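You operate a simulated robot arm through the tools that you are given. There is no shell and no other tool.

Carry out the task below with a simulated robot arm. There is one attempt and no reset: what you move stays moved.

## Task
Test the red stop on the running belt, then twist the stop free.
Fine: start the belt, hit the stop, try the start button while it is caught; hands off the belt while it runs.

It is judged by the outcome, as a careful person would: the job done as asked, and still so three seconds after it is handed in. It fails if anything else is knocked over, pushed out of place, dropped, spilled or broken.

## Robot
A 7-joint arm with a two-finger parallel gripper, fixed in place. Base frame: the origin is on the floor under the middle of its stand, x ahead of it, y to its left, z up; the work surface is at about z = 800. Units: mm, rad, N and s.
It reaches about 1372 mm from its shoulder. Its first joint turns from -2.601 to 2.601 rad. Payload 3.43 kg.
Tool frame: the origin (TCP) lies between the finger pads and is the grasp point; the fingertips stand 30 mm ahead of it; z points along the fingers, y is the line along which they close. Largest opening 94 mm; finger width 28, thickness 10; the body of the gripper, 50 by 96 mm, starts 55 mm behind the TCP.
Orientation is that of the tool frame in the base frame, as a unit quaternion [x, y, z, w]. With the fingers straight down and closing along the base's y, the tool's x points along the base's -x, its y along +y and its z along -z.

## Interface
- The arm moves only by the tool nudge_tool. Its argument "targets" is a list of rows, each a list of 6 numbers: the shift along the tool's x, y, z in units of 20 mm (1.0 is 20 mm), then the turn, a rotation vector about the tool's x, y, z in units of 4 degrees (1.0 is 4 degrees). In form: [[dx, dy, dz, rx, ry, rz], ...]. A call has 1 to 20 rows; each row shifts and turns the commanded pose from where the row before left it, along the tool's axes as they then stand. "hand" is the closure in counts, from 0 (fully open) to 255 (shut), set as the call begins (left out, the last holds). A call with a number of a shift or a turn outside -1 to 1 is refused whole. A row lasts 0.2 s, in which the tool goes at most 50 mm and 0.15 rad; a call with a longer step from one row to the next is refused whole, and so is a gripper value outside its range. A pose out of reach is approached as far as the arm can. The call stops where the force on the tool passes 50 N (or 10 N more than at its start, if that is more) or the arm is blocked; 0.2 s more then pass. The fingers move at their own pace (about 45 mm/s each) and stop on an object; they squeeze with about 37 N. The grip force told is the motor's: it shows also when the fingers shut on nothing. Time passes only in rows, and 0.2 s behind the last, so rows that do not move let the fingers close. It gives the time, the measured TCP pose, the force on the tool (base axes), the opening and the grip force at its end, in the units of the frame above (readings bear some noise), with the torque about the TCP (base axes, N m) and any sound that the robot's microphone picked up.
- Cameras (640 x 400 px; columns grow to the right, rows downward): "scene" is fixed at [54.7, -646.2, 1561.5]; the picture's right is [0.16, -0.99, 0.00], its down [-0.86, -0.14, -0.48] and it looks along [0.48, 0.08, -0.88] (base axes); focal length 305 px, centre (320, 200). "wrist" rides on the gripper at [76, 14, -102] in the tool frame; the picture's right is [-0.18, 0.98, 0.00], its down [-0.75, -0.14, -0.64] and it looks along [-0.63, -0.12, 0.77] (tool axes); focal length 243 px, centre (320, 200). There is no depth. A picture from a camera that has moved, and an enlarged one, comes with that camera's place and axes in the base frame and with its lens. The place of the scene camera against the robot may be out by one fixed shift of up to 25 mm in any direction.
- grab_frame(camera): a new picture of that camera. No time passes.
- inspect(camera, box): a new picture of the part [left, top, right, bottom] of that camera's present view, enlarged. No time passes.
- close_job(): hands the job in; it is judged then, once.

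Nothing tells you positions but the pictures and the camera data. Unless the task says otherwise, let go and move clear before handing in.

The tools are called by a JSON object that holds its "method" and its "body". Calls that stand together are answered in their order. nudge_tool: Moves the arm, as the interface text tells. Its arguments: {"type":"object","properties":{"targets":{"type":"array","items":{"type":"array","items":{"type":"number"}}},"hand":{"type":"number"}},"required":["targets"]} The other tools are called the same way: grab_frame (camera) takes a picture; inspect (camera, box) takes an enlarged picture of a part of a camera's view; close_job () hands the job in.

At the start:

```text
time_s: 0.0
ee_pos: [520.8, -840.6, 1118.3]
tool_rot: [0.001, 1.0, 0.0, 0.0]
ft_force: [-0.1, -0.5, 1.0]
moment: [0.01, -0.02, -0.03]
opening: 93.9
gripper_force: 0.0
```

scene: 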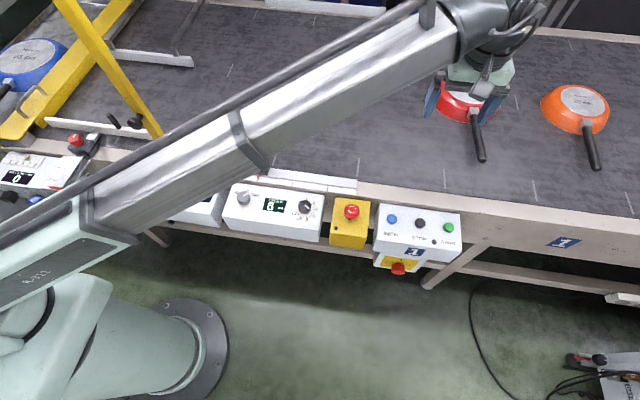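
wrist: 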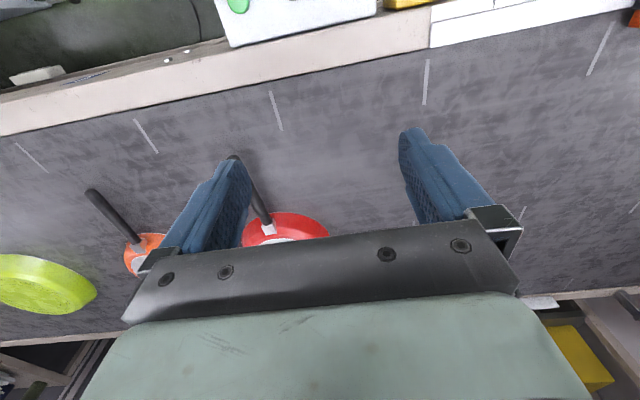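

I see a conveyor belt with pans on it, and a control rail in front with boxes: a yellow box with a red mushroom stop, and a white box with blue/black/green buttons (labelled 1). I'll look closer before moving.

{"method": "inspect", "body": {"camera": "scene", "box": [320, 180, 480, 280]}}

{"method": "inspect", "body": {"camera": "scene", "box": [200, 160, 360, 260]}}

{"method": "inspect", "body": {"camera": "scene", "box": [0, 100, 160, 220]}}

{"method": "inspect", "body": {"camera": "wrist", "box": [160, 0, 480, 100]}}

```text
4.00 times, centred on (400, 230) of scene
camera zoom: at [54.7, -646.2, 1561.5], right [0.16, -0.99, 0.0], down [-0.86, -0.14, -0.48], along [0.48, 0.08, -0.88], focal length 1219 px, centre (0, 80)
```

zoom: 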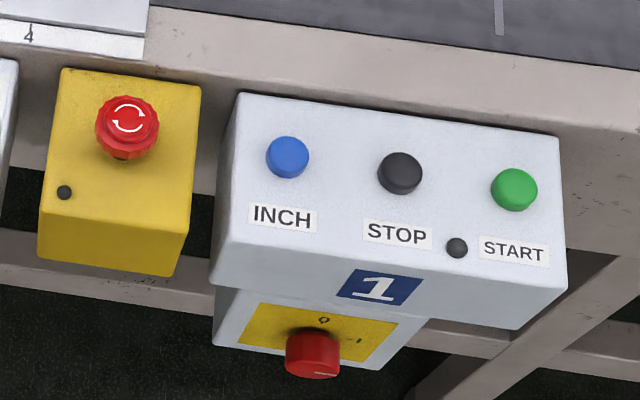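

```text
4.00 times, centred on (280, 210) of scene
camera zoom: at [54.7, -646.2, 1561.5], right [0.16, -0.99, 0.0], down [-0.86, -0.14, -0.48], along [0.48, 0.08, -0.88], focal length 1219 px, centre (480, 160)
```

zoom: 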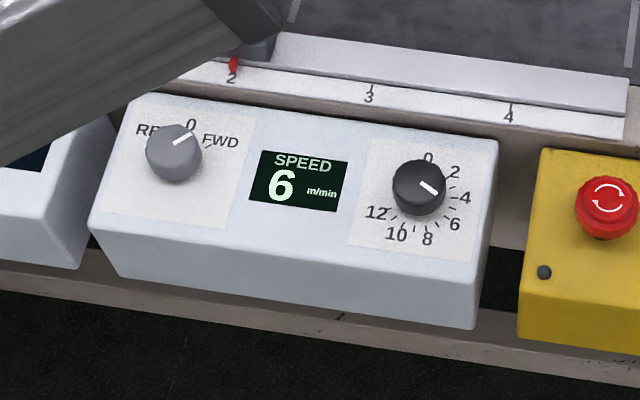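

```text
3.33 times, centred on (80, 160) of scene
camera zoom: at [54.7, -646.2, 1561.5], right [0.16, -0.99, 0.0], down [-0.86, -0.14, -0.48], along [0.48, 0.08, -0.88], focal length 1016 px, centre (1120, 333)
```

zoom: 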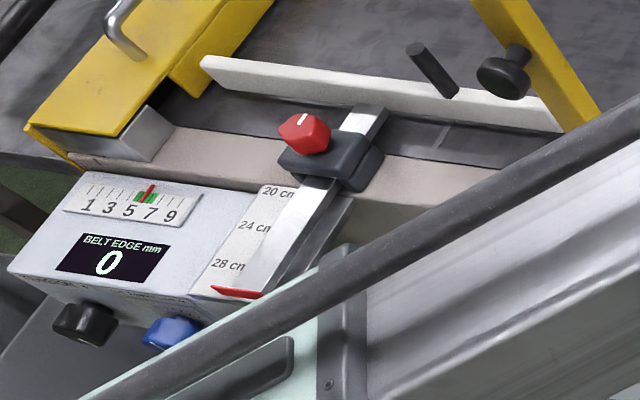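

```text
2.00 times, centred on (320, 50) of wrist
camera zoom: at [443.6, -826.4, 1220.1], right [0.18, 0.98, 0.0], down [0.75, -0.14, 0.64], along [0.63, -0.12, -0.77], focal length 485 px, centre (320, 500)
```

zoom: 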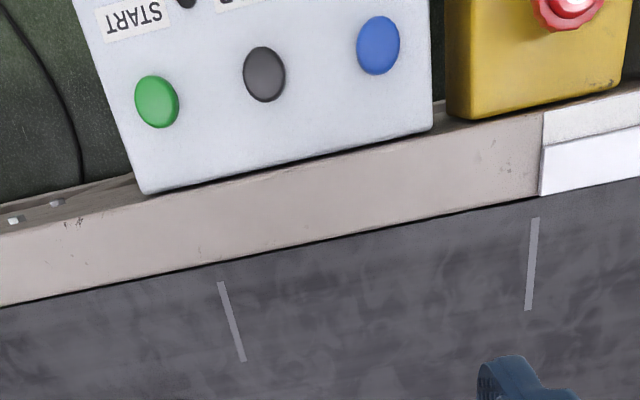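

The panel has a green START, black STOP, blue INCH, a red e-stop with twist arrows, a main switch underneath, and a direction/speed panel. I'll zoom in further on the switches, indicator lamps and the belt surroundings.

{"method": "inspect", "body": {"camera": "scene", "box": [225, 180, 285, 218]}}

{"method": "inspect", "body": {"camera": "scene", "box": [370, 245, 430, 283]}}

{"method": "inspect", "body": {"camera": "scene", "box": [290, 190, 330, 215]}}

{"method": "inspect", "body": {"camera": "scene", "box": [0, 0, 320, 160]}}

{"method": "inspect", "body": {"camera": "scene", "box": [400, 0, 640, 200]}}

{"method": "inspect", "body": {"camera": "wrist", "box": [0, 160, 320, 400]}}

```text
10.53 times, centred on (255, 199) of scene
camera zoom: at [54.7, -646.2, 1561.5], right [0.16, -0.99, 0.0], down [-0.86, -0.14, -0.48], along [0.48, 0.08, -0.88], focal length 3208 px, centre (1004, 210)
```

zoom: 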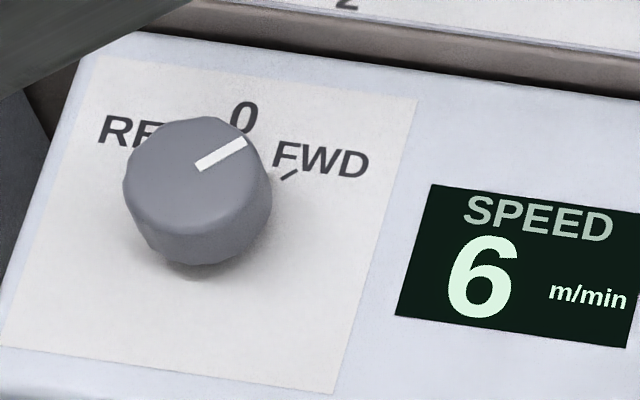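

```text
10.53 times, centred on (400, 264) of scene
camera zoom: at [54.7, -646.2, 1561.5], right [0.16, -0.99, 0.0], down [-0.86, -0.14, -0.48], along [0.48, 0.08, -0.88], focal length 3208 px, centre (-522, -474)
```

zoom: 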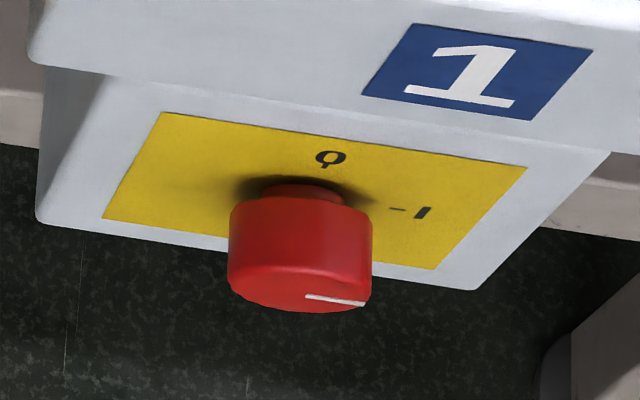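

```text
16.00 times, centred on (310, 202) of scene
camera zoom: at [54.7, -646.2, 1561.5], right [0.16, -0.99, 0.0], down [-0.86, -0.14, -0.48], along [0.48, 0.08, -0.88], focal length 4876 px, centre (480, 160)
```

zoom: 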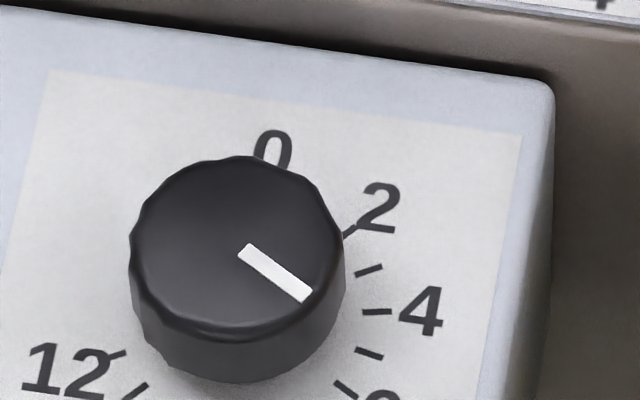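

```text
2.00 times, centred on (160, 80) of scene
camera zoom: at [54.7, -646.2, 1561.5], right [0.16, -0.99, 0.0], down [-0.86, -0.14, -0.48], along [0.48, 0.08, -0.88], focal length 610 px, centre (640, 440)
```

zoom: 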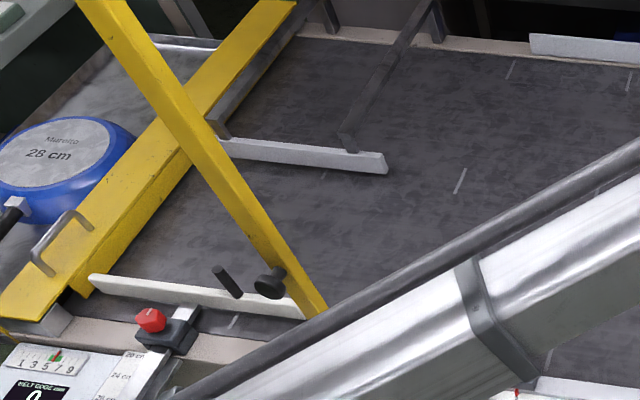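

```text
2.00 times, centred on (520, 100) of scene
camera zoom: at [54.7, -646.2, 1561.5], right [0.16, -0.99, 0.0], down [-0.86, -0.14, -0.48], along [0.48, 0.08, -0.88], focal length 610 px, centre (-80, 400)
```

zoom: 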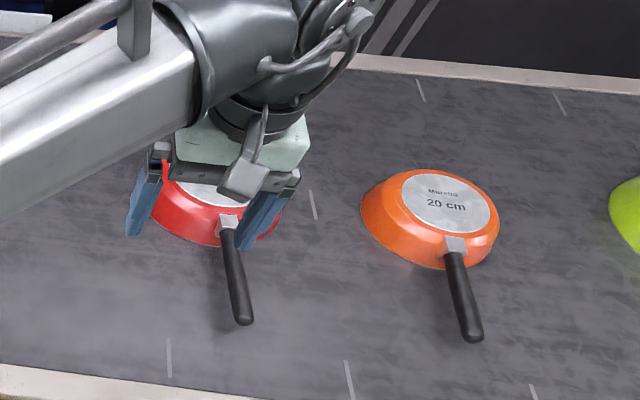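

```text
1.67 times, centred on (160, 280) of wrist
camera zoom: at [443.6, -826.4, 1220.1], right [0.18, 0.98, 0.0], down [0.75, -0.14, 0.64], along [0.63, -0.12, -0.77], focal length 404 px, centre (587, 67)
```

zoom: 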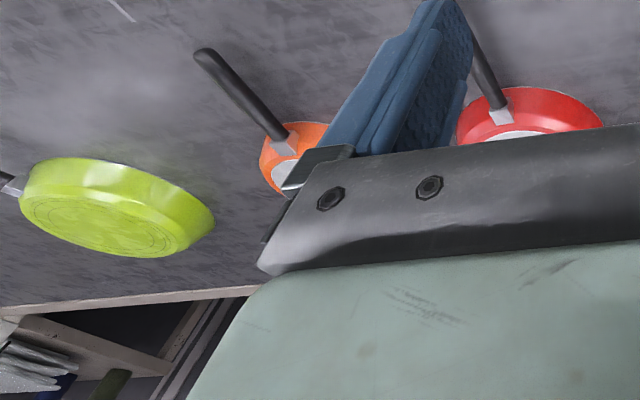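

The main switch appears to be on I and the direction on FWD at 6 m/min, so START should run the belt. I'll move the gripper back over the panel at safe height to look straight at the buttons with the wrist camera.

{"method": "nudge_tool", "body": {"targets": [[1, 0.2, 0, 0, 0, 0], [1, 0.2, 0, 0, 0, 0], [1, 0.2, 0, 0, 0, 0], [1, 0.2, 0, 0, 0, 0], [1, 0.2, 0, 0, 0, 0], [1, 0.2, 0, 0, 0, 0], [1, 0.2, 0, 0, 0, 0], [1, 0.2, 0, 0, 0, 0], [1, 0.2, 0, 0, 0, 0], [1, 0.2, 0, 0, 0, 0]], "hand": 255}}

{"method": "grab_frame", "body": {"camera": "wrist"}}

{"method": "grab_frame", "body": {"camera": "scene"}}

```text
time_s: 2.2
ee_pos: [319.0, -798.8, 1117.8]
tool_rot: [0.0, 1.0, -0.001, 0.0]
ft_force: [0.8, -0.7, 0.8]
moment: [-0.01, -0.02, 0.0]
opening: 0.1
gripper_force: 32.8
```

```text
taken
camera wrist: at [243.4, -785.9, 1220.1], right [0.18, 0.98, 0.0], down [0.75, -0.14, 0.64], along [0.63, -0.12, -0.77], focal length 243 px, centre (320, 200)
```

wrist: 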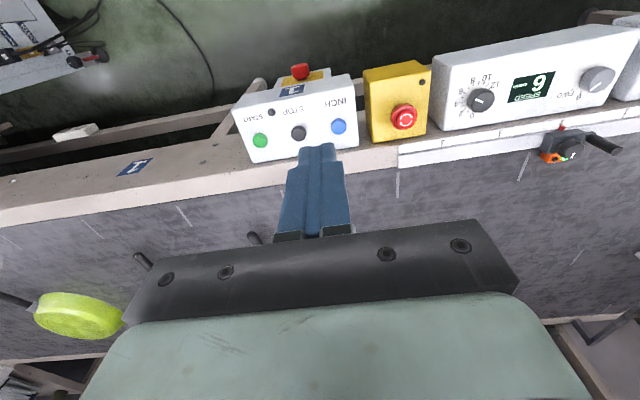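

```text
taken
```

scene: 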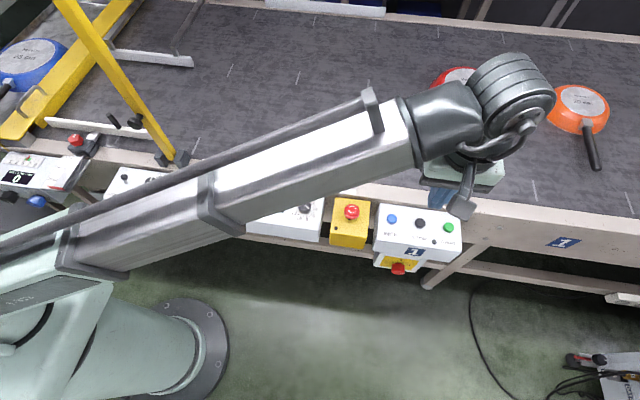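

{"method": "inspect", "body": {"camera": "wrist", "box": [230, 60, 350, 160]}}

{"method": "inspect", "body": {"camera": "wrist", "box": [350, 50, 450, 150]}}

{"method": "inspect", "body": {"camera": "wrist", "box": [430, 20, 640, 180]}}

{"method": "inspect", "body": {"camera": "scene", "box": [330, 195, 375, 225]}}

```text
4.00 times, centred on (290, 110) of wrist
camera zoom: at [243.4, -785.9, 1220.1], right [0.18, 0.98, 0.0], down [0.75, -0.14, 0.64], along [0.63, -0.12, -0.77], focal length 970 px, centre (440, 560)
```

zoom: 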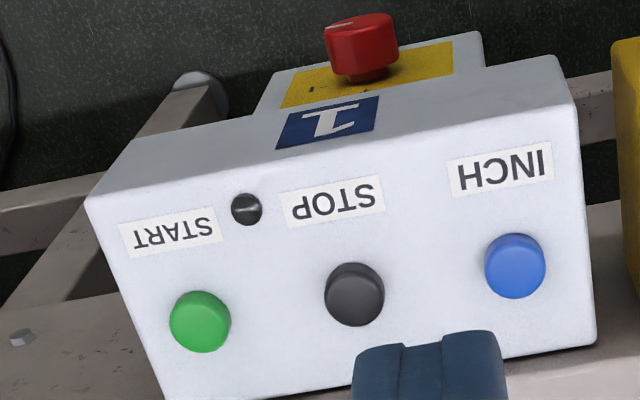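

```text
4.00 times, centred on (400, 100) of wrist
camera zoom: at [243.4, -785.9, 1220.1], right [0.18, 0.98, 0.0], down [0.75, -0.14, 0.64], along [0.63, -0.12, -0.77], focal length 970 px, centre (0, 600)
```

zoom: 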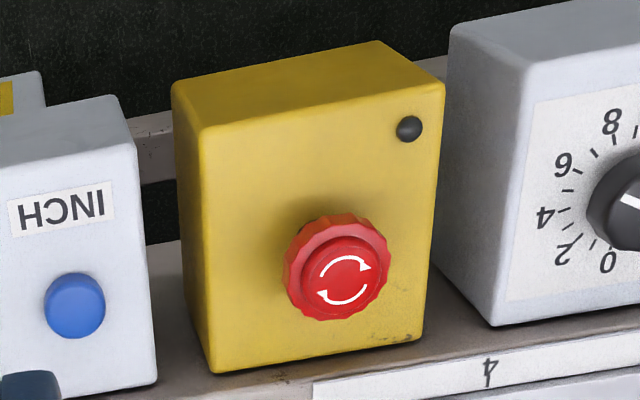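

```text
2.50 times, centred on (535, 100) of wrist
camera zoom: at [243.4, -785.9, 1220.1], right [0.18, 0.98, 0.0], down [0.75, -0.14, 0.64], along [0.63, -0.12, -0.77], focal length 606 px, centre (-218, 450)
```

zoom: 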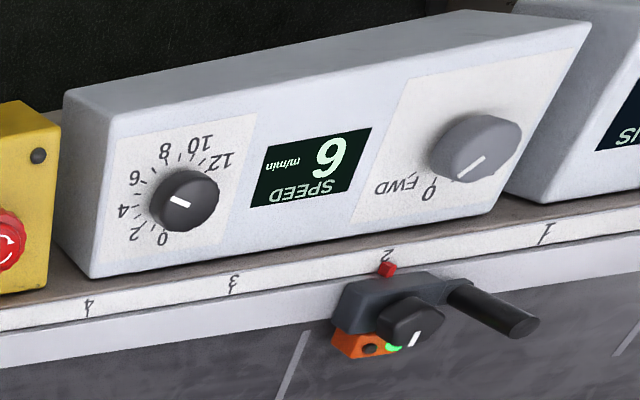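

```text
13.33 times, centred on (352, 210) of scene
camera zoom: at [54.7, -646.2, 1561.5], right [0.16, -0.99, 0.0], down [-0.86, -0.14, -0.48], along [0.48, 0.08, -0.88], focal length 4064 px, centre (-113, 67)
```

zoom: 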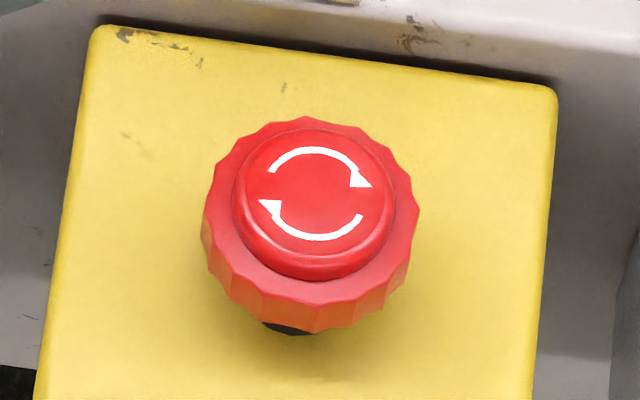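

The e-stop is at about (435, -669, 797) with clockwise release arrows; green START is at about (428, -936, 795), STOP at -860 and INCH at -785. I'll lower over the e-stop area for a closer look to pin down heights and any tilt.

{"method": "nudge_tool", "body": {"targets": [[-0.38, 0.62, 0.98, 0, 0, 0], [-0.38, 0.62, 0.98, 0, 0, 0], [-0.38, 0.62, 0.98, 0, 0, 0], [-0.38, 0.62, 0.98, 0, 0, 0], [-0.38, 0.62, 0.98, 0, 0, 0], [-0.38, 0.62, 0.98, 0, 0, 0], [-0.38, 0.62, 0.98, 0, 0, 0], [-0.38, 0.62, 0.98, 0, 0, 0]]}}

{"method": "grab_frame", "body": {"camera": "wrist"}}

{"method": "inspect", "body": {"camera": "wrist", "box": [300, 0, 500, 125]}}

{"method": "grab_frame", "body": {"camera": "scene"}}

```text
time_s: 4.0
ee_pos: [381.5, -700.0, 961.3]
tool_rot: [0.0, 1.0, 0.0, 0.001]
ft_force: [-0.6, 0.2, 0.4]
moment: [-0.01, -0.01, 0.0]
opening: 0.0
gripper_force: 32.7
```

```text
taken
camera wrist: at [304.4, -686.7, 1063.3], right [0.18, 0.98, 0.0], down [0.75, -0.14, 0.64], along [0.63, -0.12, -0.77], focal length 243 px, centre (320, 200)
```

wrist: 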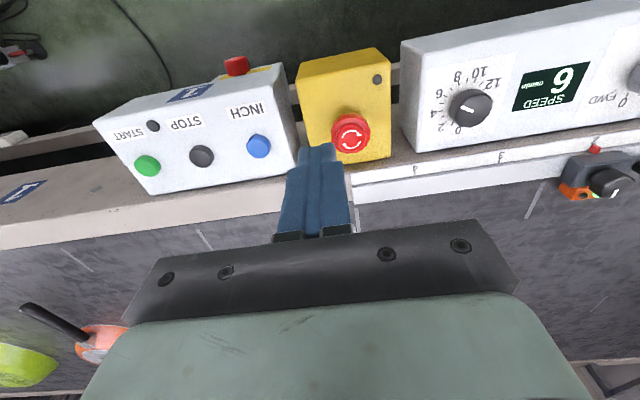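

```text
3.20 times, centred on (400, 62) of wrist
camera zoom: at [304.4, -686.7, 1063.3], right [0.18, 0.98, 0.0], down [0.75, -0.14, 0.64], along [0.63, -0.12, -0.77], focal length 776 px, centre (64, 640)
```

zoom: 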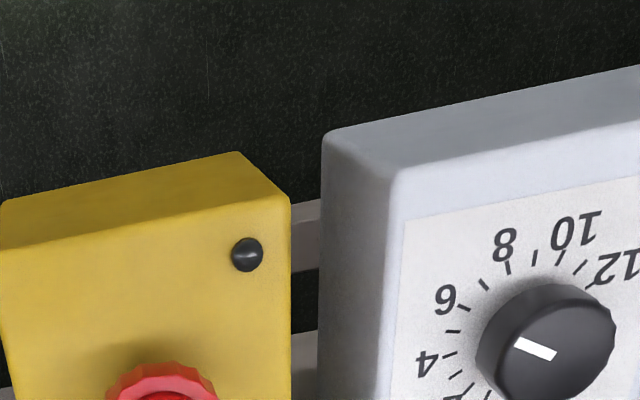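

```text
taken
```

scene: 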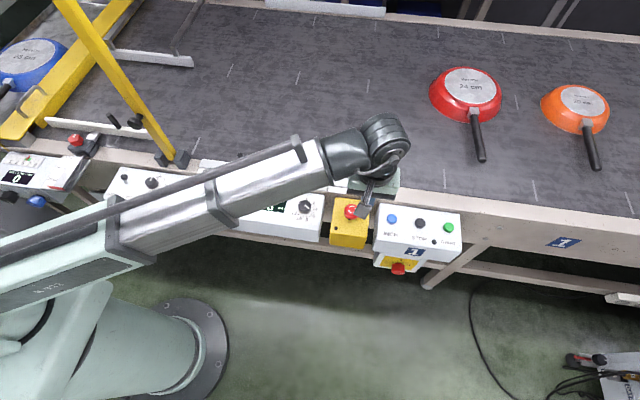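

{"method": "inspect", "body": {"camera": "wrist", "box": [290, 40, 410, 180]}}

{"method": "inspect", "body": {"camera": "wrist", "box": [90, 80, 310, 200]}}

```text
2.86 times, centred on (350, 110) of wrist
camera zoom: at [304.4, -686.7, 1063.3], right [0.18, 0.98, 0.0], down [0.75, -0.14, 0.64], along [0.63, -0.12, -0.77], focal length 693 px, centre (234, 457)
```

zoom: 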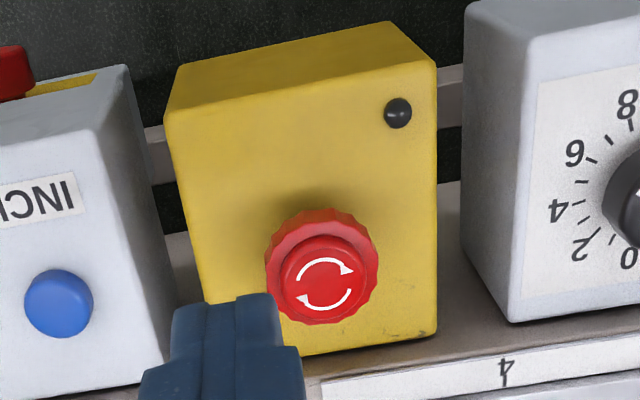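

```text
2.91 times, centred on (200, 140) of wrist
camera zoom: at [304.4, -686.7, 1063.3], right [0.18, 0.98, 0.0], down [0.75, -0.14, 0.64], along [0.63, -0.12, -0.77], focal length 706 px, centre (669, 374)
```

zoom: 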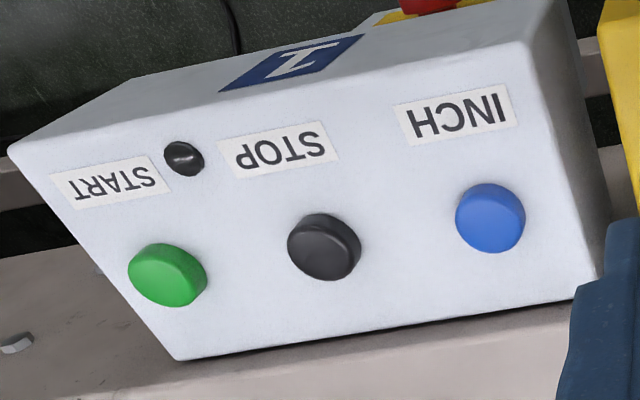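

The panel faces are level at about z≈787, buttons stand to ~796, and the e-stop mushroom top is near (421.6, -674.8, 830), about 42 mm wide. I'll move to hover above the green START and yaw the tool −45°, which gives faster sideways travel along the panel and room to twist clockwise later.

{"method": "nudge_tool", "body": {"targets": [[-0.194, -0.983, 0.379, 0, 0, 0], [-0.194, -0.983, 0.379, 0, 0, 0], [-0.194, -0.983, 0.379, 0, 0, 0], [-0.194, -0.983, 0.379, 0, 0, 0], [-0.194, -0.983, 0.379, 0, 0, 0], [-0.194, -0.983, 0.379, 0, 0, 0], [-0.194, -0.983, 0.379, 0, 0, 0], [-0.194, -0.983, 0.379, 0, 0, 0], [-0.194, -0.983, 0.379, 0, 0, 0], [-0.194, -0.983, 0.379, 0, 0, 0], [-0.194, -0.983, 0.379, 0, 0, 0], [-0.194, -0.983, 0.379, 0, 0, 0]]}}

{"method": "nudge_tool", "body": {"targets": [[0, 0, 0, 0, 0, -1], [0, 0, 0, 0, 0, -1], [0, 0, 0, 0, 0, -1], [0, 0, 0, 0, 0, -1], [0, 0, 0, 0, 0, -1], [0, 0, 0, 0, 0, -1], [0, 0, 0, 0, 0, -1], [0, 0, 0, 0, 0, -1], [0, 0, 0, 0, 0, -1], [0, 0, 0, 0, 0, -1], [0, 0, 0, 0, 0, -1], [0, 0, 0, 0, 0, -0.25]]}}

{"method": "grab_frame", "body": {"camera": "wrist"}}

{"method": "grab_frame", "body": {"camera": "scene"}}

```text
time_s: 6.6
ee_pos: [428.4, -938.3, 869.5]
tool_rot: [0.0, 1.0, 0.001, 0.001]
ft_force: [-0.1, 0.1, -0.7]
moment: [0.01, 0.0, -0.03]
opening: 0.0
gripper_force: 33.2
```

```text
time_s: 9.2
ee_pos: [427.1, -937.7, 868.7]
tool_rot: [-0.383, 0.924, 0.001, 0.0]
ft_force: [-0.6, 0.2, 0.0]
moment: [0.0, 0.02, 0.02]
opening: 0.0
gripper_force: 33.1
```

```text
taken
camera wrist: at [363.3, -981.9, 971.8], right [-0.57, 0.82, 0.0], down [0.63, 0.43, 0.64], along [0.53, 0.36, -0.77], focal length 243 px, centre (320, 200)
```

wrist: 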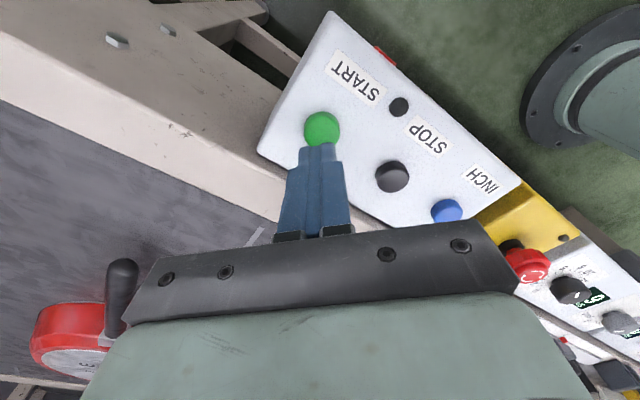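

```text
taken
```

scene: 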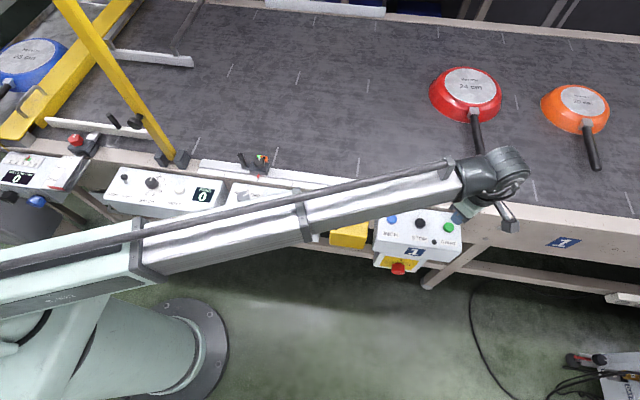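

The fingertips are right over the green START, and all the pans are well clear of the gripper. I'll descend to a few millimetres above the button.

{"method": "nudge_tool", "body": {"targets": [[0, 0, 0.8, 0, 0, 0], [0, 0, 0.8, 0, 0, 0], [0, 0, 0.3, 0, 0, 0]]}}

{"method": "inspect", "body": {"camera": "wrist", "box": [240, 80, 400, 200]}}

{"method": "grab_frame", "body": {"camera": "scene"}}

```text
time_s: 10.0
ee_pos: [428.9, -936.6, 831.3]
tool_rot: [-0.383, 0.924, 0.0, 0.0]
ft_force: [-1.0, -0.3, -0.4]
moment: [-0.02, 0.0, 0.01]
opening: 0.2
gripper_force: 32.3
```

```text
3.33 times, centred on (320, 140) of wrist
camera zoom: at [364.1, -981.6, 934.5], right [-0.56, 0.83, 0.0], down [0.63, 0.43, 0.64], along [0.53, 0.36, -0.77], focal length 809 px, centre (320, 400)
```

zoom: 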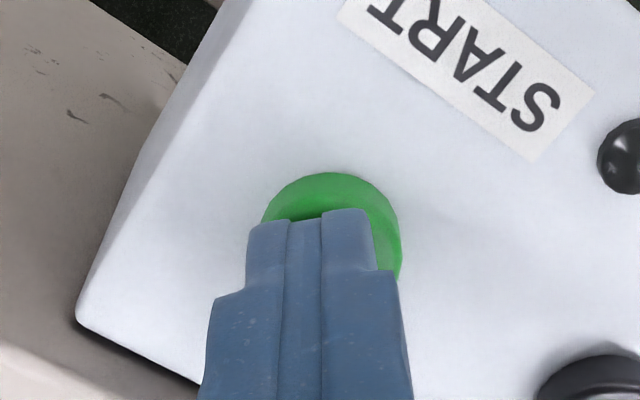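

```text
taken
```

scene: 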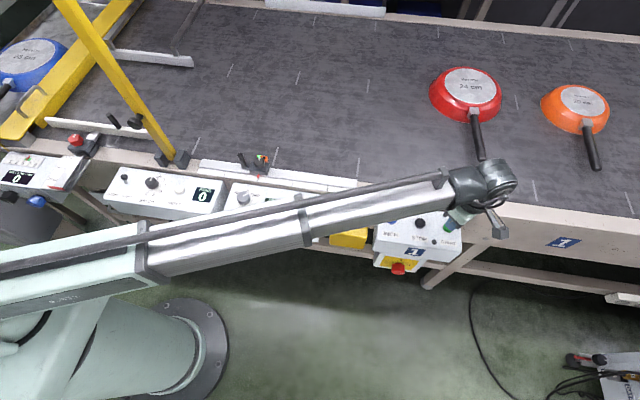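

The closed fingertips hover a few millimetres over START. I'll press it gently and check whether the belt starts.

{"method": "nudge_tool", "body": {"targets": [[0, 0, 0.3, 0, 0, 0], [0, 0, 0.15, 0, 0, 0], [0, 0, 0.1, 0, 0, 0]]}}

{"method": "grab_frame", "body": {"camera": "scene"}}

{"method": "grab_frame", "body": {"camera": "wrist"}}

```text
time_s: 10.8
ee_pos: [427.9, -937.4, 822.7]
tool_rot: [-0.382, 0.924, -0.002, 0.001]
ft_force: [2.9, -1.4, 23.5]
moment: [0.02, -0.08, -0.01]
opening: 0.0
gripper_force: 33.6
heard: click
```

```text
taken
```

scene: 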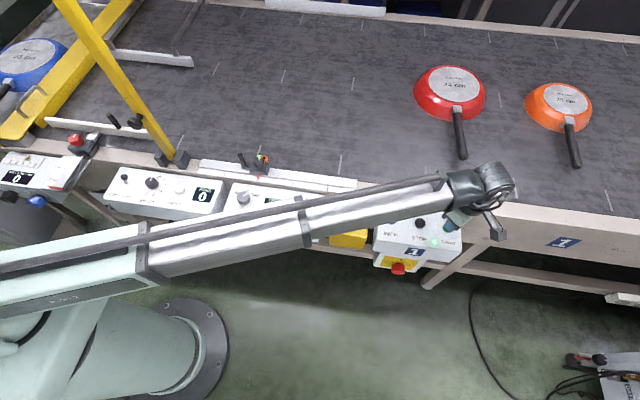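

```text
taken
camera wrist: at [363.9, -981.3, 925.5], right [-0.56, 0.83, 0.0], down [0.63, 0.43, 0.64], along [0.53, 0.36, -0.77], focal length 243 px, centre (320, 200)
```

wrist: 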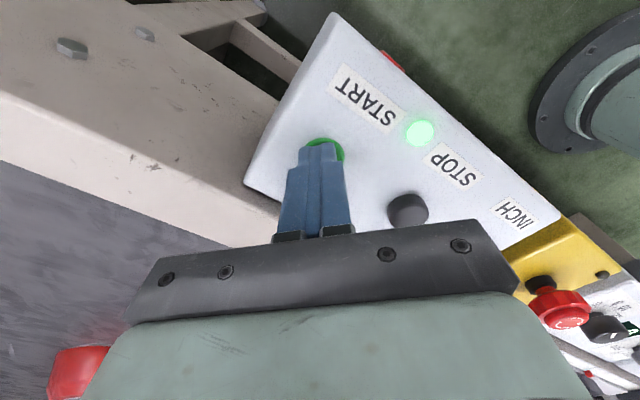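

The belt is running (lamp lit green, pans moving left toward the machine). I'll lift off START and move straight across to above the red e-stop.

{"method": "nudge_tool", "body": {"targets": [[0, 0, -1, 0, 0, 0], [-0.905, 0.951, -1, 0, 0, 0], [-0.905, 0.951, -0.75, 0, 0, 0], [-0.905, 0.951, 0, 0, 0, 0], [-0.905, 0.951, 0, 0, 0, 0], [-0.905, 0.951, 0, 0, 0, 0], [-0.905, 0.951, 0, 0, 0, 0], [-0.905, 0.951, 0, 0, 0, 0], [-0.905, 0.951, 0, 0, 0, 0], [-0.905, 0.951, 0, 0, 0, 0], [-0.905, 0.951, 0, 0, 0, 0]]}}

{"method": "grab_frame", "body": {"camera": "wrist"}}

{"method": "grab_frame", "body": {"camera": "scene"}}

```text
time_s: 13.2
ee_pos: [421.2, -674.4, 875.9]
tool_rot: [-0.383, 0.924, -0.001, 0.0]
ft_force: [0.0, -0.5, -0.5]
moment: [-0.01, 0.02, -0.04]
opening: 0.0
gripper_force: 32.6
```

```text
taken
camera wrist: at [357.3, -718.6, 977.9], right [-0.56, 0.83, 0.0], down [0.63, 0.43, 0.64], along [0.53, 0.36, -0.77], focal length 243 px, centre (320, 200)
```

wrist: 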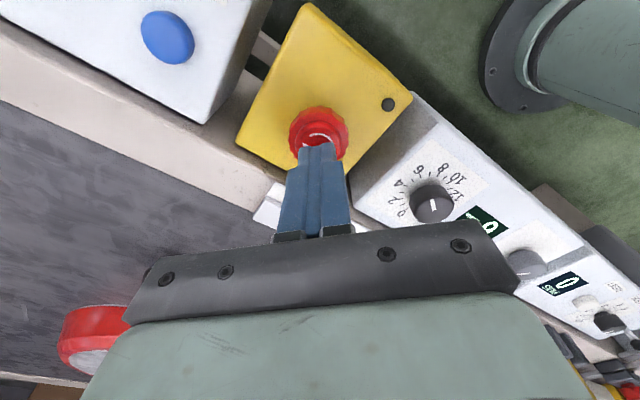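

```text
taken
```

scene: 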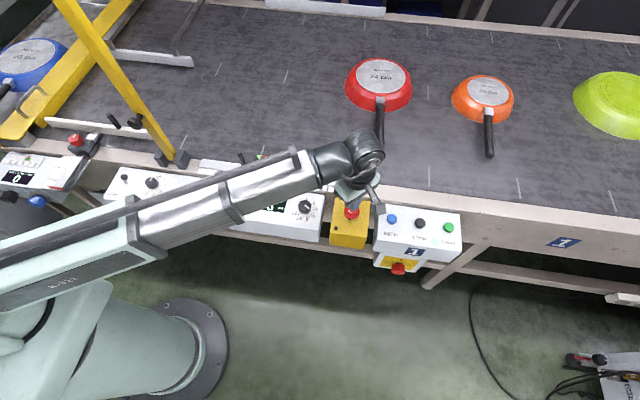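

The tips are over the e-stop's centre, and the belt is still running with the pans well spaced. I'll press the stop down now.

{"method": "nudge_tool", "body": {"targets": [[0, 0, 0.75, 0, 0, 0], [0, 0, 0.35, 0, 0, 0], [0, 0, 0.25, 0, 0, 0], [0, 0, 0.2, 0, 0, 0]]}}

{"method": "grab_frame", "body": {"camera": "wrist"}}

{"method": "grab_frame", "body": {"camera": "scene"}}

```text
time_s: 14.2
ee_pos: [421.6, -673.7, 850.0]
tool_rot: [-0.383, 0.924, -0.003, 0.0]
ft_force: [-1.7, 6.3, 30.7]
moment: [0.19, 0.06, 0.07]
opening: 0.0
gripper_force: 33.2
heard: click
stopped in row 4: the force on the tool passed its limit at 54 N (the readings are from after the stop); the commanded pose is now the measured one
```

```text
taken
camera wrist: at [356.9, -718.2, 953.1], right [-0.56, 0.83, -0.01], down [0.63, 0.44, 0.64], along [0.53, 0.36, -0.77], focal length 243 px, centre (320, 200)
```

wrist: 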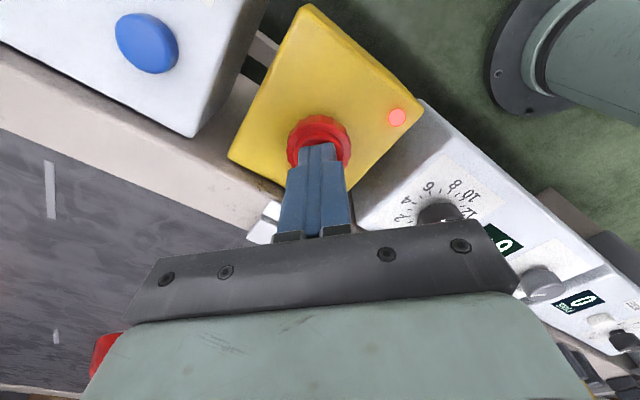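

```text
taken
```

scene: 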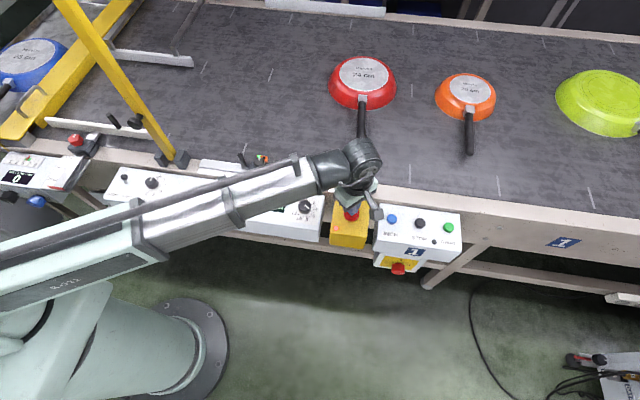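

The e-stop clicked, its lamp is red and the run lamp on panel 1 is off. I'll lift off and confirm it stays caught and that the belt has stopped.

{"method": "nudge_tool", "body": {"targets": [[0, 0, -0.8, 0, 0, 0], [0, 0, -0.8, 0, 0, 0], [0, 0, 0, 0, 0, 0]]}}

{"method": "grab_frame", "body": {"camera": "scene"}}

{"method": "grab_frame", "body": {"camera": "wrist"}}

{"method": "inspect", "body": {"camera": "scene", "box": [320, 180, 480, 280]}}

```text
time_s: 15.0
ee_pos: [422.1, -675.6, 880.4]
tool_rot: [-0.383, 0.924, -0.002, 0.001]
ft_force: [0.6, 0.4, -0.8]
moment: [0.02, -0.01, -0.02]
opening: 0.0
gripper_force: 32.8
```

```text
taken
```

scene: 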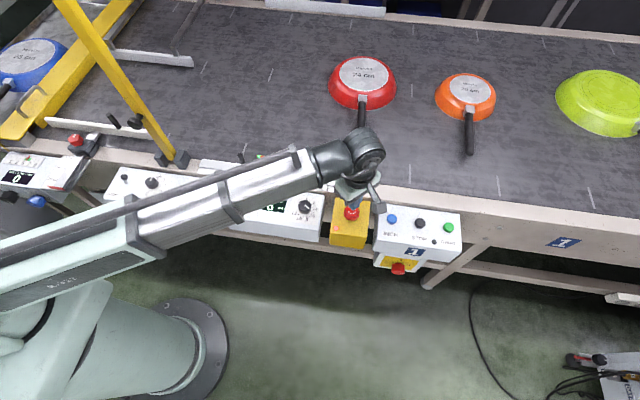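

```text
taken
camera wrist: at [357.3, -719.2, 982.9], right [-0.56, 0.83, 0.0], down [0.63, 0.43, 0.64], along [0.53, 0.36, -0.77], focal length 243 px, centre (320, 200)
```

wrist: 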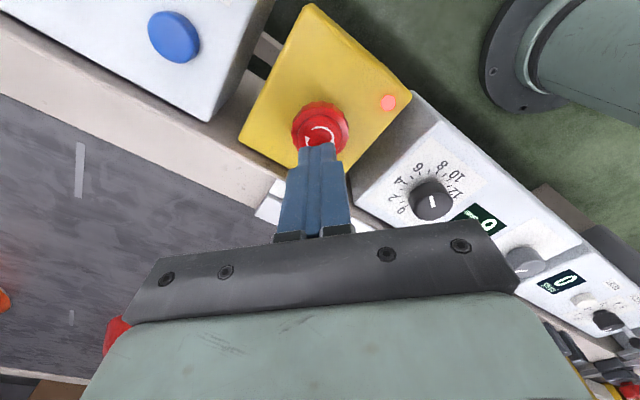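

```text
4.00 times, centred on (400, 230) of scene
camera zoom: at [54.7, -646.2, 1561.5], right [0.16, -0.99, 0.0], down [-0.86, -0.14, -0.48], along [0.48, 0.08, -0.88], focal length 1219 px, centre (0, 80)
```

zoom: 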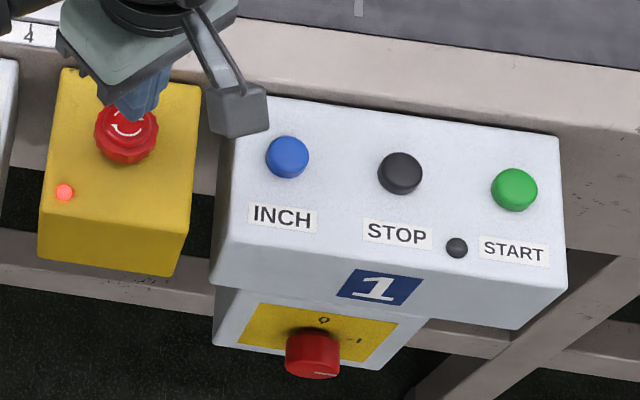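

The belt is stopped, the e-stop stays caught with its lamp red. Next I'll go back over START, ready to try it while the stop is caught.

{"method": "nudge_tool", "body": {"targets": [[0.904, -0.948, 0, 0, 0, 0], [0.904, -0.948, 0, 0, 0, 0], [0.904, -0.948, 0, 0, 0, 0], [0.904, -0.948, 0, 0, 0, 0], [0.904, -0.948, 0, 0, 0, 0], [0.904, -0.948, 0, 0, 0, 0], [0.904, -0.948, 0, 0, 0, 0], [0.904, -0.948, 0, 0, 0, 0], [0.904, -0.948, 0, 0, 0, 0], [0.904, -0.948, 0, 0, 0, 0], [0, 0, 1, 0, 0, 0], [0, 0, 1, 0, 0, 0], [0, 0, 0.4, 0, 0, 0]]}}

{"method": "inspect", "body": {"camera": "wrist", "box": [240, 80, 480, 230]}}

```text
time_s: 17.8
ee_pos: [429.3, -938.3, 833.7]
tool_rot: [-0.383, 0.924, -0.002, 0.0]
ft_force: [-0.4, -0.5, 1.1]
moment: [-0.01, 0.01, 0.04]
opening: 0.2
gripper_force: 33.2
```

```text
2.67 times, centred on (360, 155) of wrist
camera zoom: at [364.1, -981.4, 935.4], right [-0.56, 0.83, 0.0], down [0.63, 0.44, 0.64], along [0.53, 0.36, -0.77], focal length 647 px, centre (213, 320)
```

zoom: 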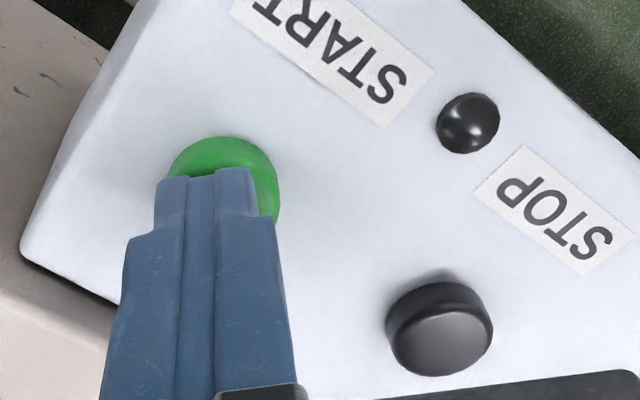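

The tips are centred a few millimetres over the green START, with the run lamp dark. I'll press START now; the belt should stay still because the stop is caught.

{"method": "nudge_tool", "body": {"targets": [[0, 0, 0.4, 0, 0, 0], [0, 0, 0.15, 0, 0, 0], [0, 0, 0.1, 0, 0, 0]]}}

{"method": "grab_frame", "body": {"camera": "scene"}}

{"method": "grab_frame", "body": {"camera": "wrist"}}

```text
time_s: 18.6
ee_pos: [428.4, -937.4, 822.2]
tool_rot: [-0.383, 0.924, -0.004, 0.001]
ft_force: [1.2, -0.8, 28.9]
moment: [0.03, -0.05, -0.04]
opening: 0.1
gripper_force: 33.4
heard: click
```

```text
taken
```

scene: 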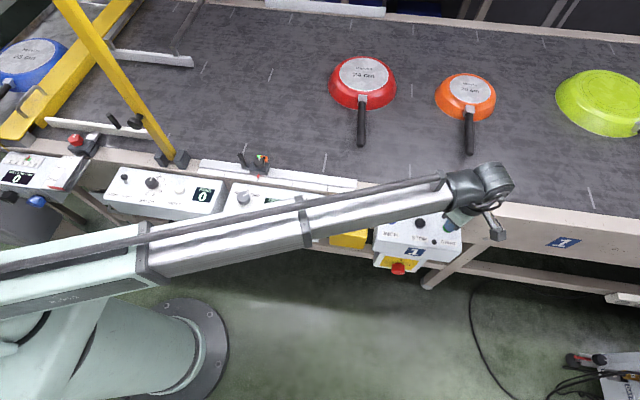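

```text
taken
camera wrist: at [364.0, -981.1, 924.8], right [-0.56, 0.83, -0.01], down [0.63, 0.44, 0.64], along [0.53, 0.36, -0.77], focal length 243 px, centre (320, 200)
```

wrist: 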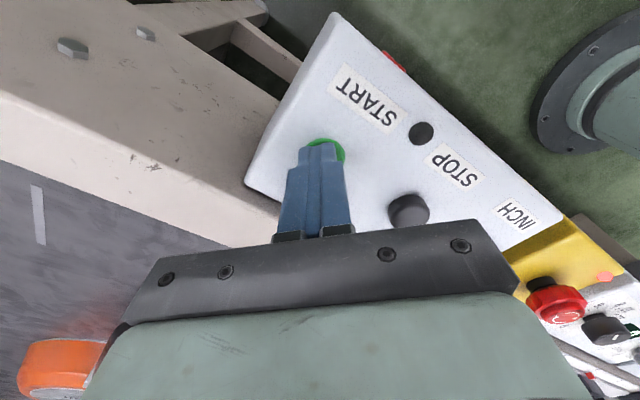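

START clicked but nothing moved: the run lamp stayed dark and the pans are in the same place, so the stop holds. I'll release START and go back over the e-stop to twist it free.

{"method": "nudge_tool", "body": {"targets": [[0, 0, -1, 0, 0, 0], [-0.905, 0.952, -1, 0, 0, 0], [-0.905, 0.952, -1, 0, 0, 0], [-0.905, 0.952, -0.5, 0, 0, 0], [-0.905, 0.952, 0, 0, 0, 0], [-0.905, 0.952, 0, 0, 0, 0], [-0.905, 0.952, 0, 0, 0, 0], [-0.905, 0.952, 0, 0, 0, 0], [-0.905, 0.952, 0, 0, 0, 0], [-0.905, 0.952, 0, 0, 0, 0], [-0.905, 0.952, 0, 0, 0, 0], [0, 0, 0, 0, 0, 0]]}}

{"method": "nudge_tool", "body": {"targets": [[0, 0, 0, 0, 0, 0], [0, 0, 0, 0, 0, 0], [0, 0, 0, 0, 0, 0], [0, 0, 0, 0, 0, 0]], "hand": 92}}

{"method": "grab_frame", "body": {"camera": "wrist"}}

{"method": "inspect", "body": {"camera": "wrist", "box": [240, 60, 420, 200]}}

{"method": "grab_frame", "body": {"camera": "scene"}}

```text
time_s: 21.2
ee_pos: [421.7, -674.2, 888.5]
tool_rot: [-0.382, 0.924, -0.002, 0.0]
ft_force: [0.5, -0.4, 0.5]
moment: [0.02, -0.01, -0.02]
opening: 0.1
gripper_force: 33.2
```

```text
time_s: 22.2
ee_pos: [422.0, -675.5, 888.3]
tool_rot: [-0.382, 0.924, -0.003, 0.0]
ft_force: [-0.8, -0.4, 0.2]
moment: [0.0, 0.0, 0.0]
opening: 60.2
gripper_force: 0.0
```

```text
taken
camera wrist: at [357.2, -719.3, 991.7], right [-0.56, 0.83, 0.0], down [0.63, 0.43, 0.64], along [0.53, 0.36, -0.77], focal length 243 px, centre (320, 200)
```

wrist: 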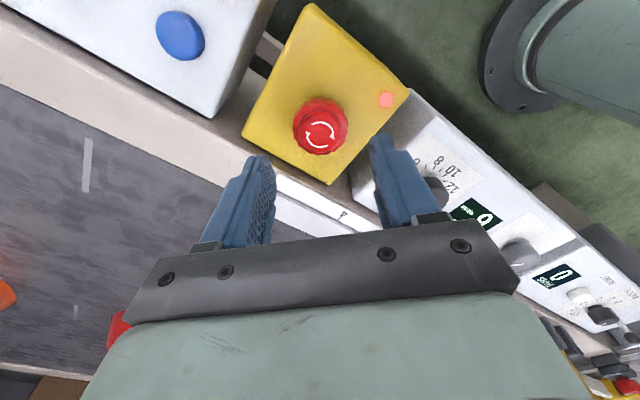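

```text
2.86 times, centred on (330, 130) of wrist
camera zoom: at [357.2, -719.3, 991.7], right [-0.56, 0.83, 0.0], down [0.63, 0.43, 0.64], along [0.53, 0.36, -0.77], focal length 693 px, centre (291, 400)
```

zoom: 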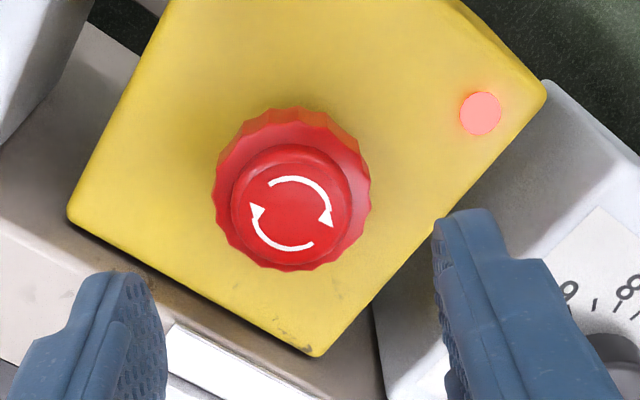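

```text
taken
```

scene: 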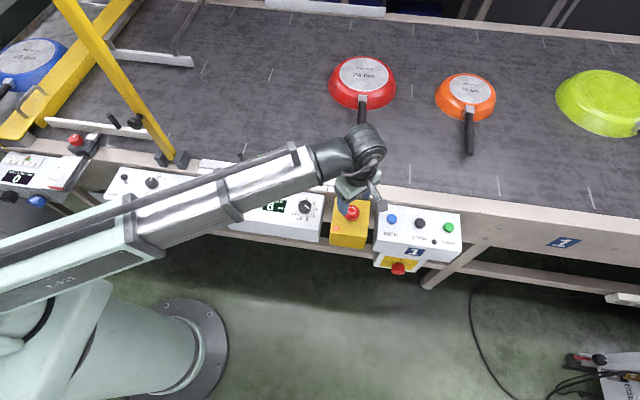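

The open fingers are centred over the latched e-stop (measured at about (421, -675)). I'll descend so the pads sit around the mushroom head, above the box face.

{"method": "nudge_tool", "body": {"targets": [[0, 0, 0.9, 0, 0, 0], [0, 0, 0.9, 0, 0, 0], [0, 0, 0.7, 0, 0, 0], [0, 0, 0.45, 0, 0, 0]]}}

{"method": "grab_frame", "body": {"camera": "wrist"}}

{"method": "inspect", "body": {"camera": "scene", "box": [320, 180, 400, 250]}}

```text
time_s: 23.2
ee_pos: [421.6, -674.9, 829.4]
tool_rot: [-0.383, 0.924, -0.001, 0.001]
ft_force: [0.5, -0.1, -0.3]
moment: [-0.01, 0.01, 0.06]
opening: 60.0
gripper_force: 0.0
```

```text
taken
camera wrist: at [357.9, -719.4, 932.6], right [-0.56, 0.83, 0.0], down [0.63, 0.43, 0.64], along [0.53, 0.36, -0.77], focal length 243 px, centre (320, 200)
```

wrist: 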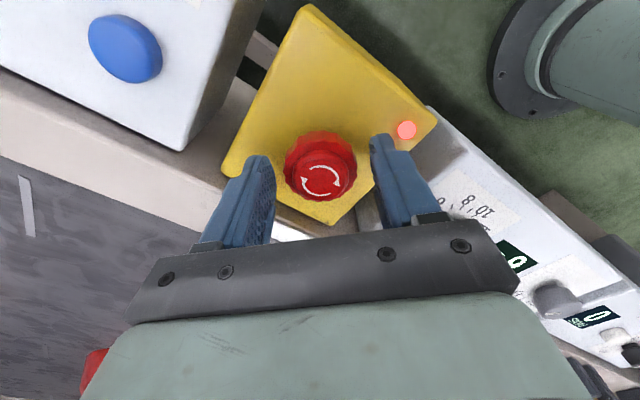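

```text
5.71 times, centred on (360, 215) of scene
camera zoom: at [54.7, -646.2, 1561.5], right [0.16, -0.99, 0.0], down [-0.86, -0.14, -0.48], along [0.48, 0.08, -0.88], focal length 1742 px, centre (91, 114)
```

zoom: 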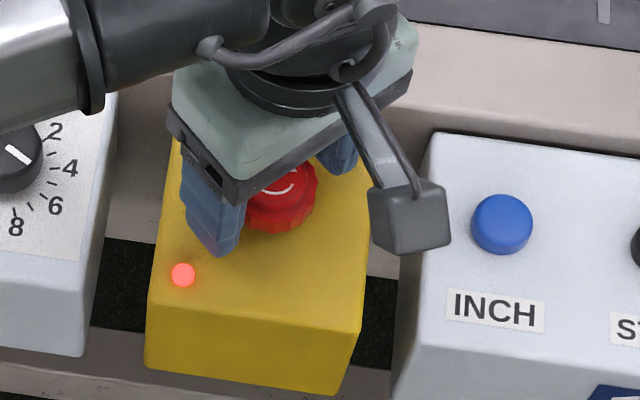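

The pads straddle the red head with nothing touched. I'll close the fingers on it.

{"method": "nudge_tool", "body": {"targets": [[0, 0, 0, 0, 0, 0], [0, 0, 0, 0, 0, 0], [0, 0, 0, 0, 0, 0]], "hand": 255}}

{"method": "grab_frame", "body": {"camera": "wrist"}}

```text
time_s: 24.0
ee_pos: [422.3, -674.4, 829.5]
tool_rot: [-0.382, 0.924, -0.002, 0.0]
ft_force: [-2.7, 1.6, -1.4]
moment: [0.07, 0.09, 0.0]
opening: 40.2
gripper_force: 45.2
```

```text
taken
camera wrist: at [357.7, -719.2, 932.6], right [-0.56, 0.83, 0.0], down [0.63, 0.43, 0.64], along [0.53, 0.36, -0.77], focal length 243 px, centre (320, 200)
```

wrist: 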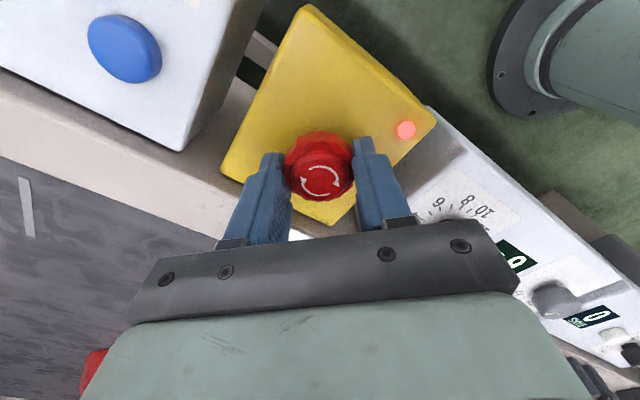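

The head is gripped (40 mm). I'll twist clockwise per the arrows (+ about the downward tool axis), in steps while watching torque, sound and lamp.

{"method": "nudge_tool", "body": {"targets": [[0, 0, 0, 0, 0, 1], [0, 0, 0, 0, 0, 1], [0, 0, 0, 0, 0, 1], [0, 0, 0, 0, 0, 1], [0, 0, 0, 0, 0, 1], [0, 0, 0, 0, 0, 1]]}}

{"method": "grab_frame", "body": {"camera": "wrist"}}

{"method": "grab_frame", "body": {"camera": "scene"}}

```text
time_s: 25.4
ee_pos: [421.0, -675.0, 829.1]
tool_rot: [-0.181, 0.983, -0.001, 0.001]
ft_force: [1.9, 5.7, -1.0]
moment: [-0.03, 0.43, -0.03]
opening: 40.3
gripper_force: 44.9
```

```text
taken
camera wrist: at [345.3, -689.4, 932.4], right [-0.18, 0.98, 0.0], down [0.75, 0.14, 0.64], along [0.63, 0.11, -0.77], focal length 243 px, centre (320, 200)
```

wrist: 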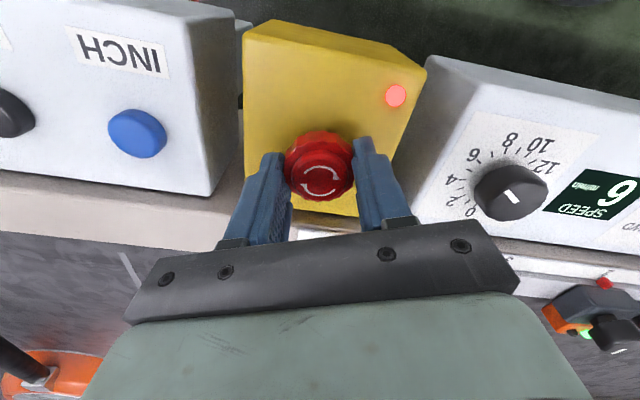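

```text
taken
```

scene: 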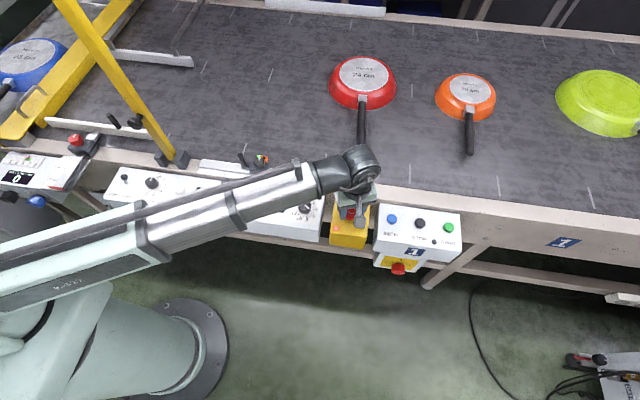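

The head is turning with the gripper (24° so far), lamp still red. I'll continue clockwise.

{"method": "nudge_tool", "body": {"targets": [[0, 0, 0, 0, 0, 1], [0, 0, 0, 0, 0, 1], [0, 0, 0, 0, 0, 1], [0, 0, 0, 0, 0, 1], [0, 0, 0, 0, 0, 1]]}}

{"method": "grab_frame", "body": {"camera": "wrist"}}

```text
time_s: 26.6
ee_pos: [422.5, -674.6, 830.7]
tool_rot: [-0.009, 1.0, -0.001, 0.001]
ft_force: [2.9, 7.9, 3.8]
moment: [0.17, 0.16, 0.0]
opening: 40.1
gripper_force: 45.1
```

```text
taken
camera wrist: at [345.1, -662.4, 932.7], right [0.17, 0.99, 0.0], down [0.75, -0.13, 0.64], along [0.63, -0.11, -0.76], focal length 243 px, centre (320, 200)
```

wrist: 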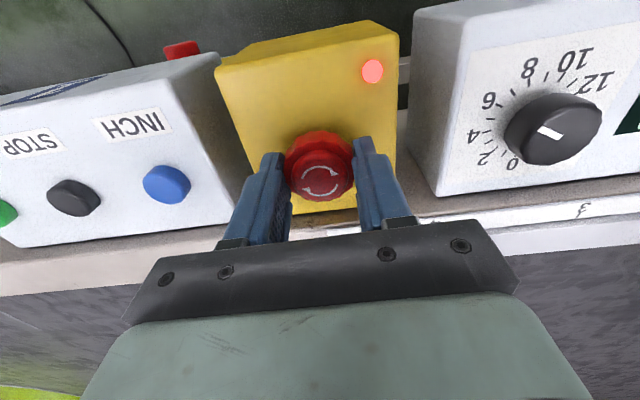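

{"method": "inspect", "body": {"camera": "wrist", "box": [270, 110, 370, 210]}}

```text
4.00 times, centred on (320, 160) of wrist
camera zoom: at [345.1, -662.4, 932.7], right [0.17, 0.99, 0.0], down [0.75, -0.13, 0.64], along [0.63, -0.11, -0.76], focal length 970 px, centre (320, 360)
```

zoom: 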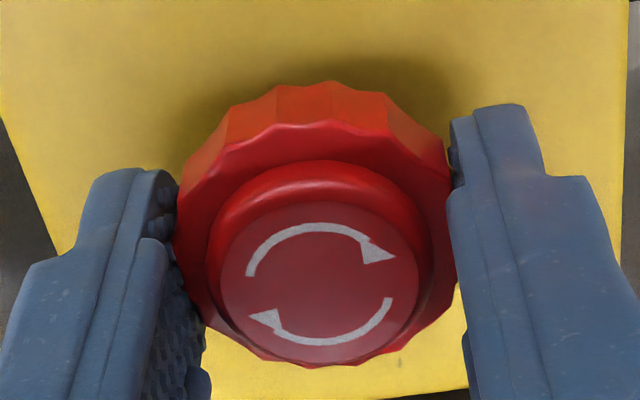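

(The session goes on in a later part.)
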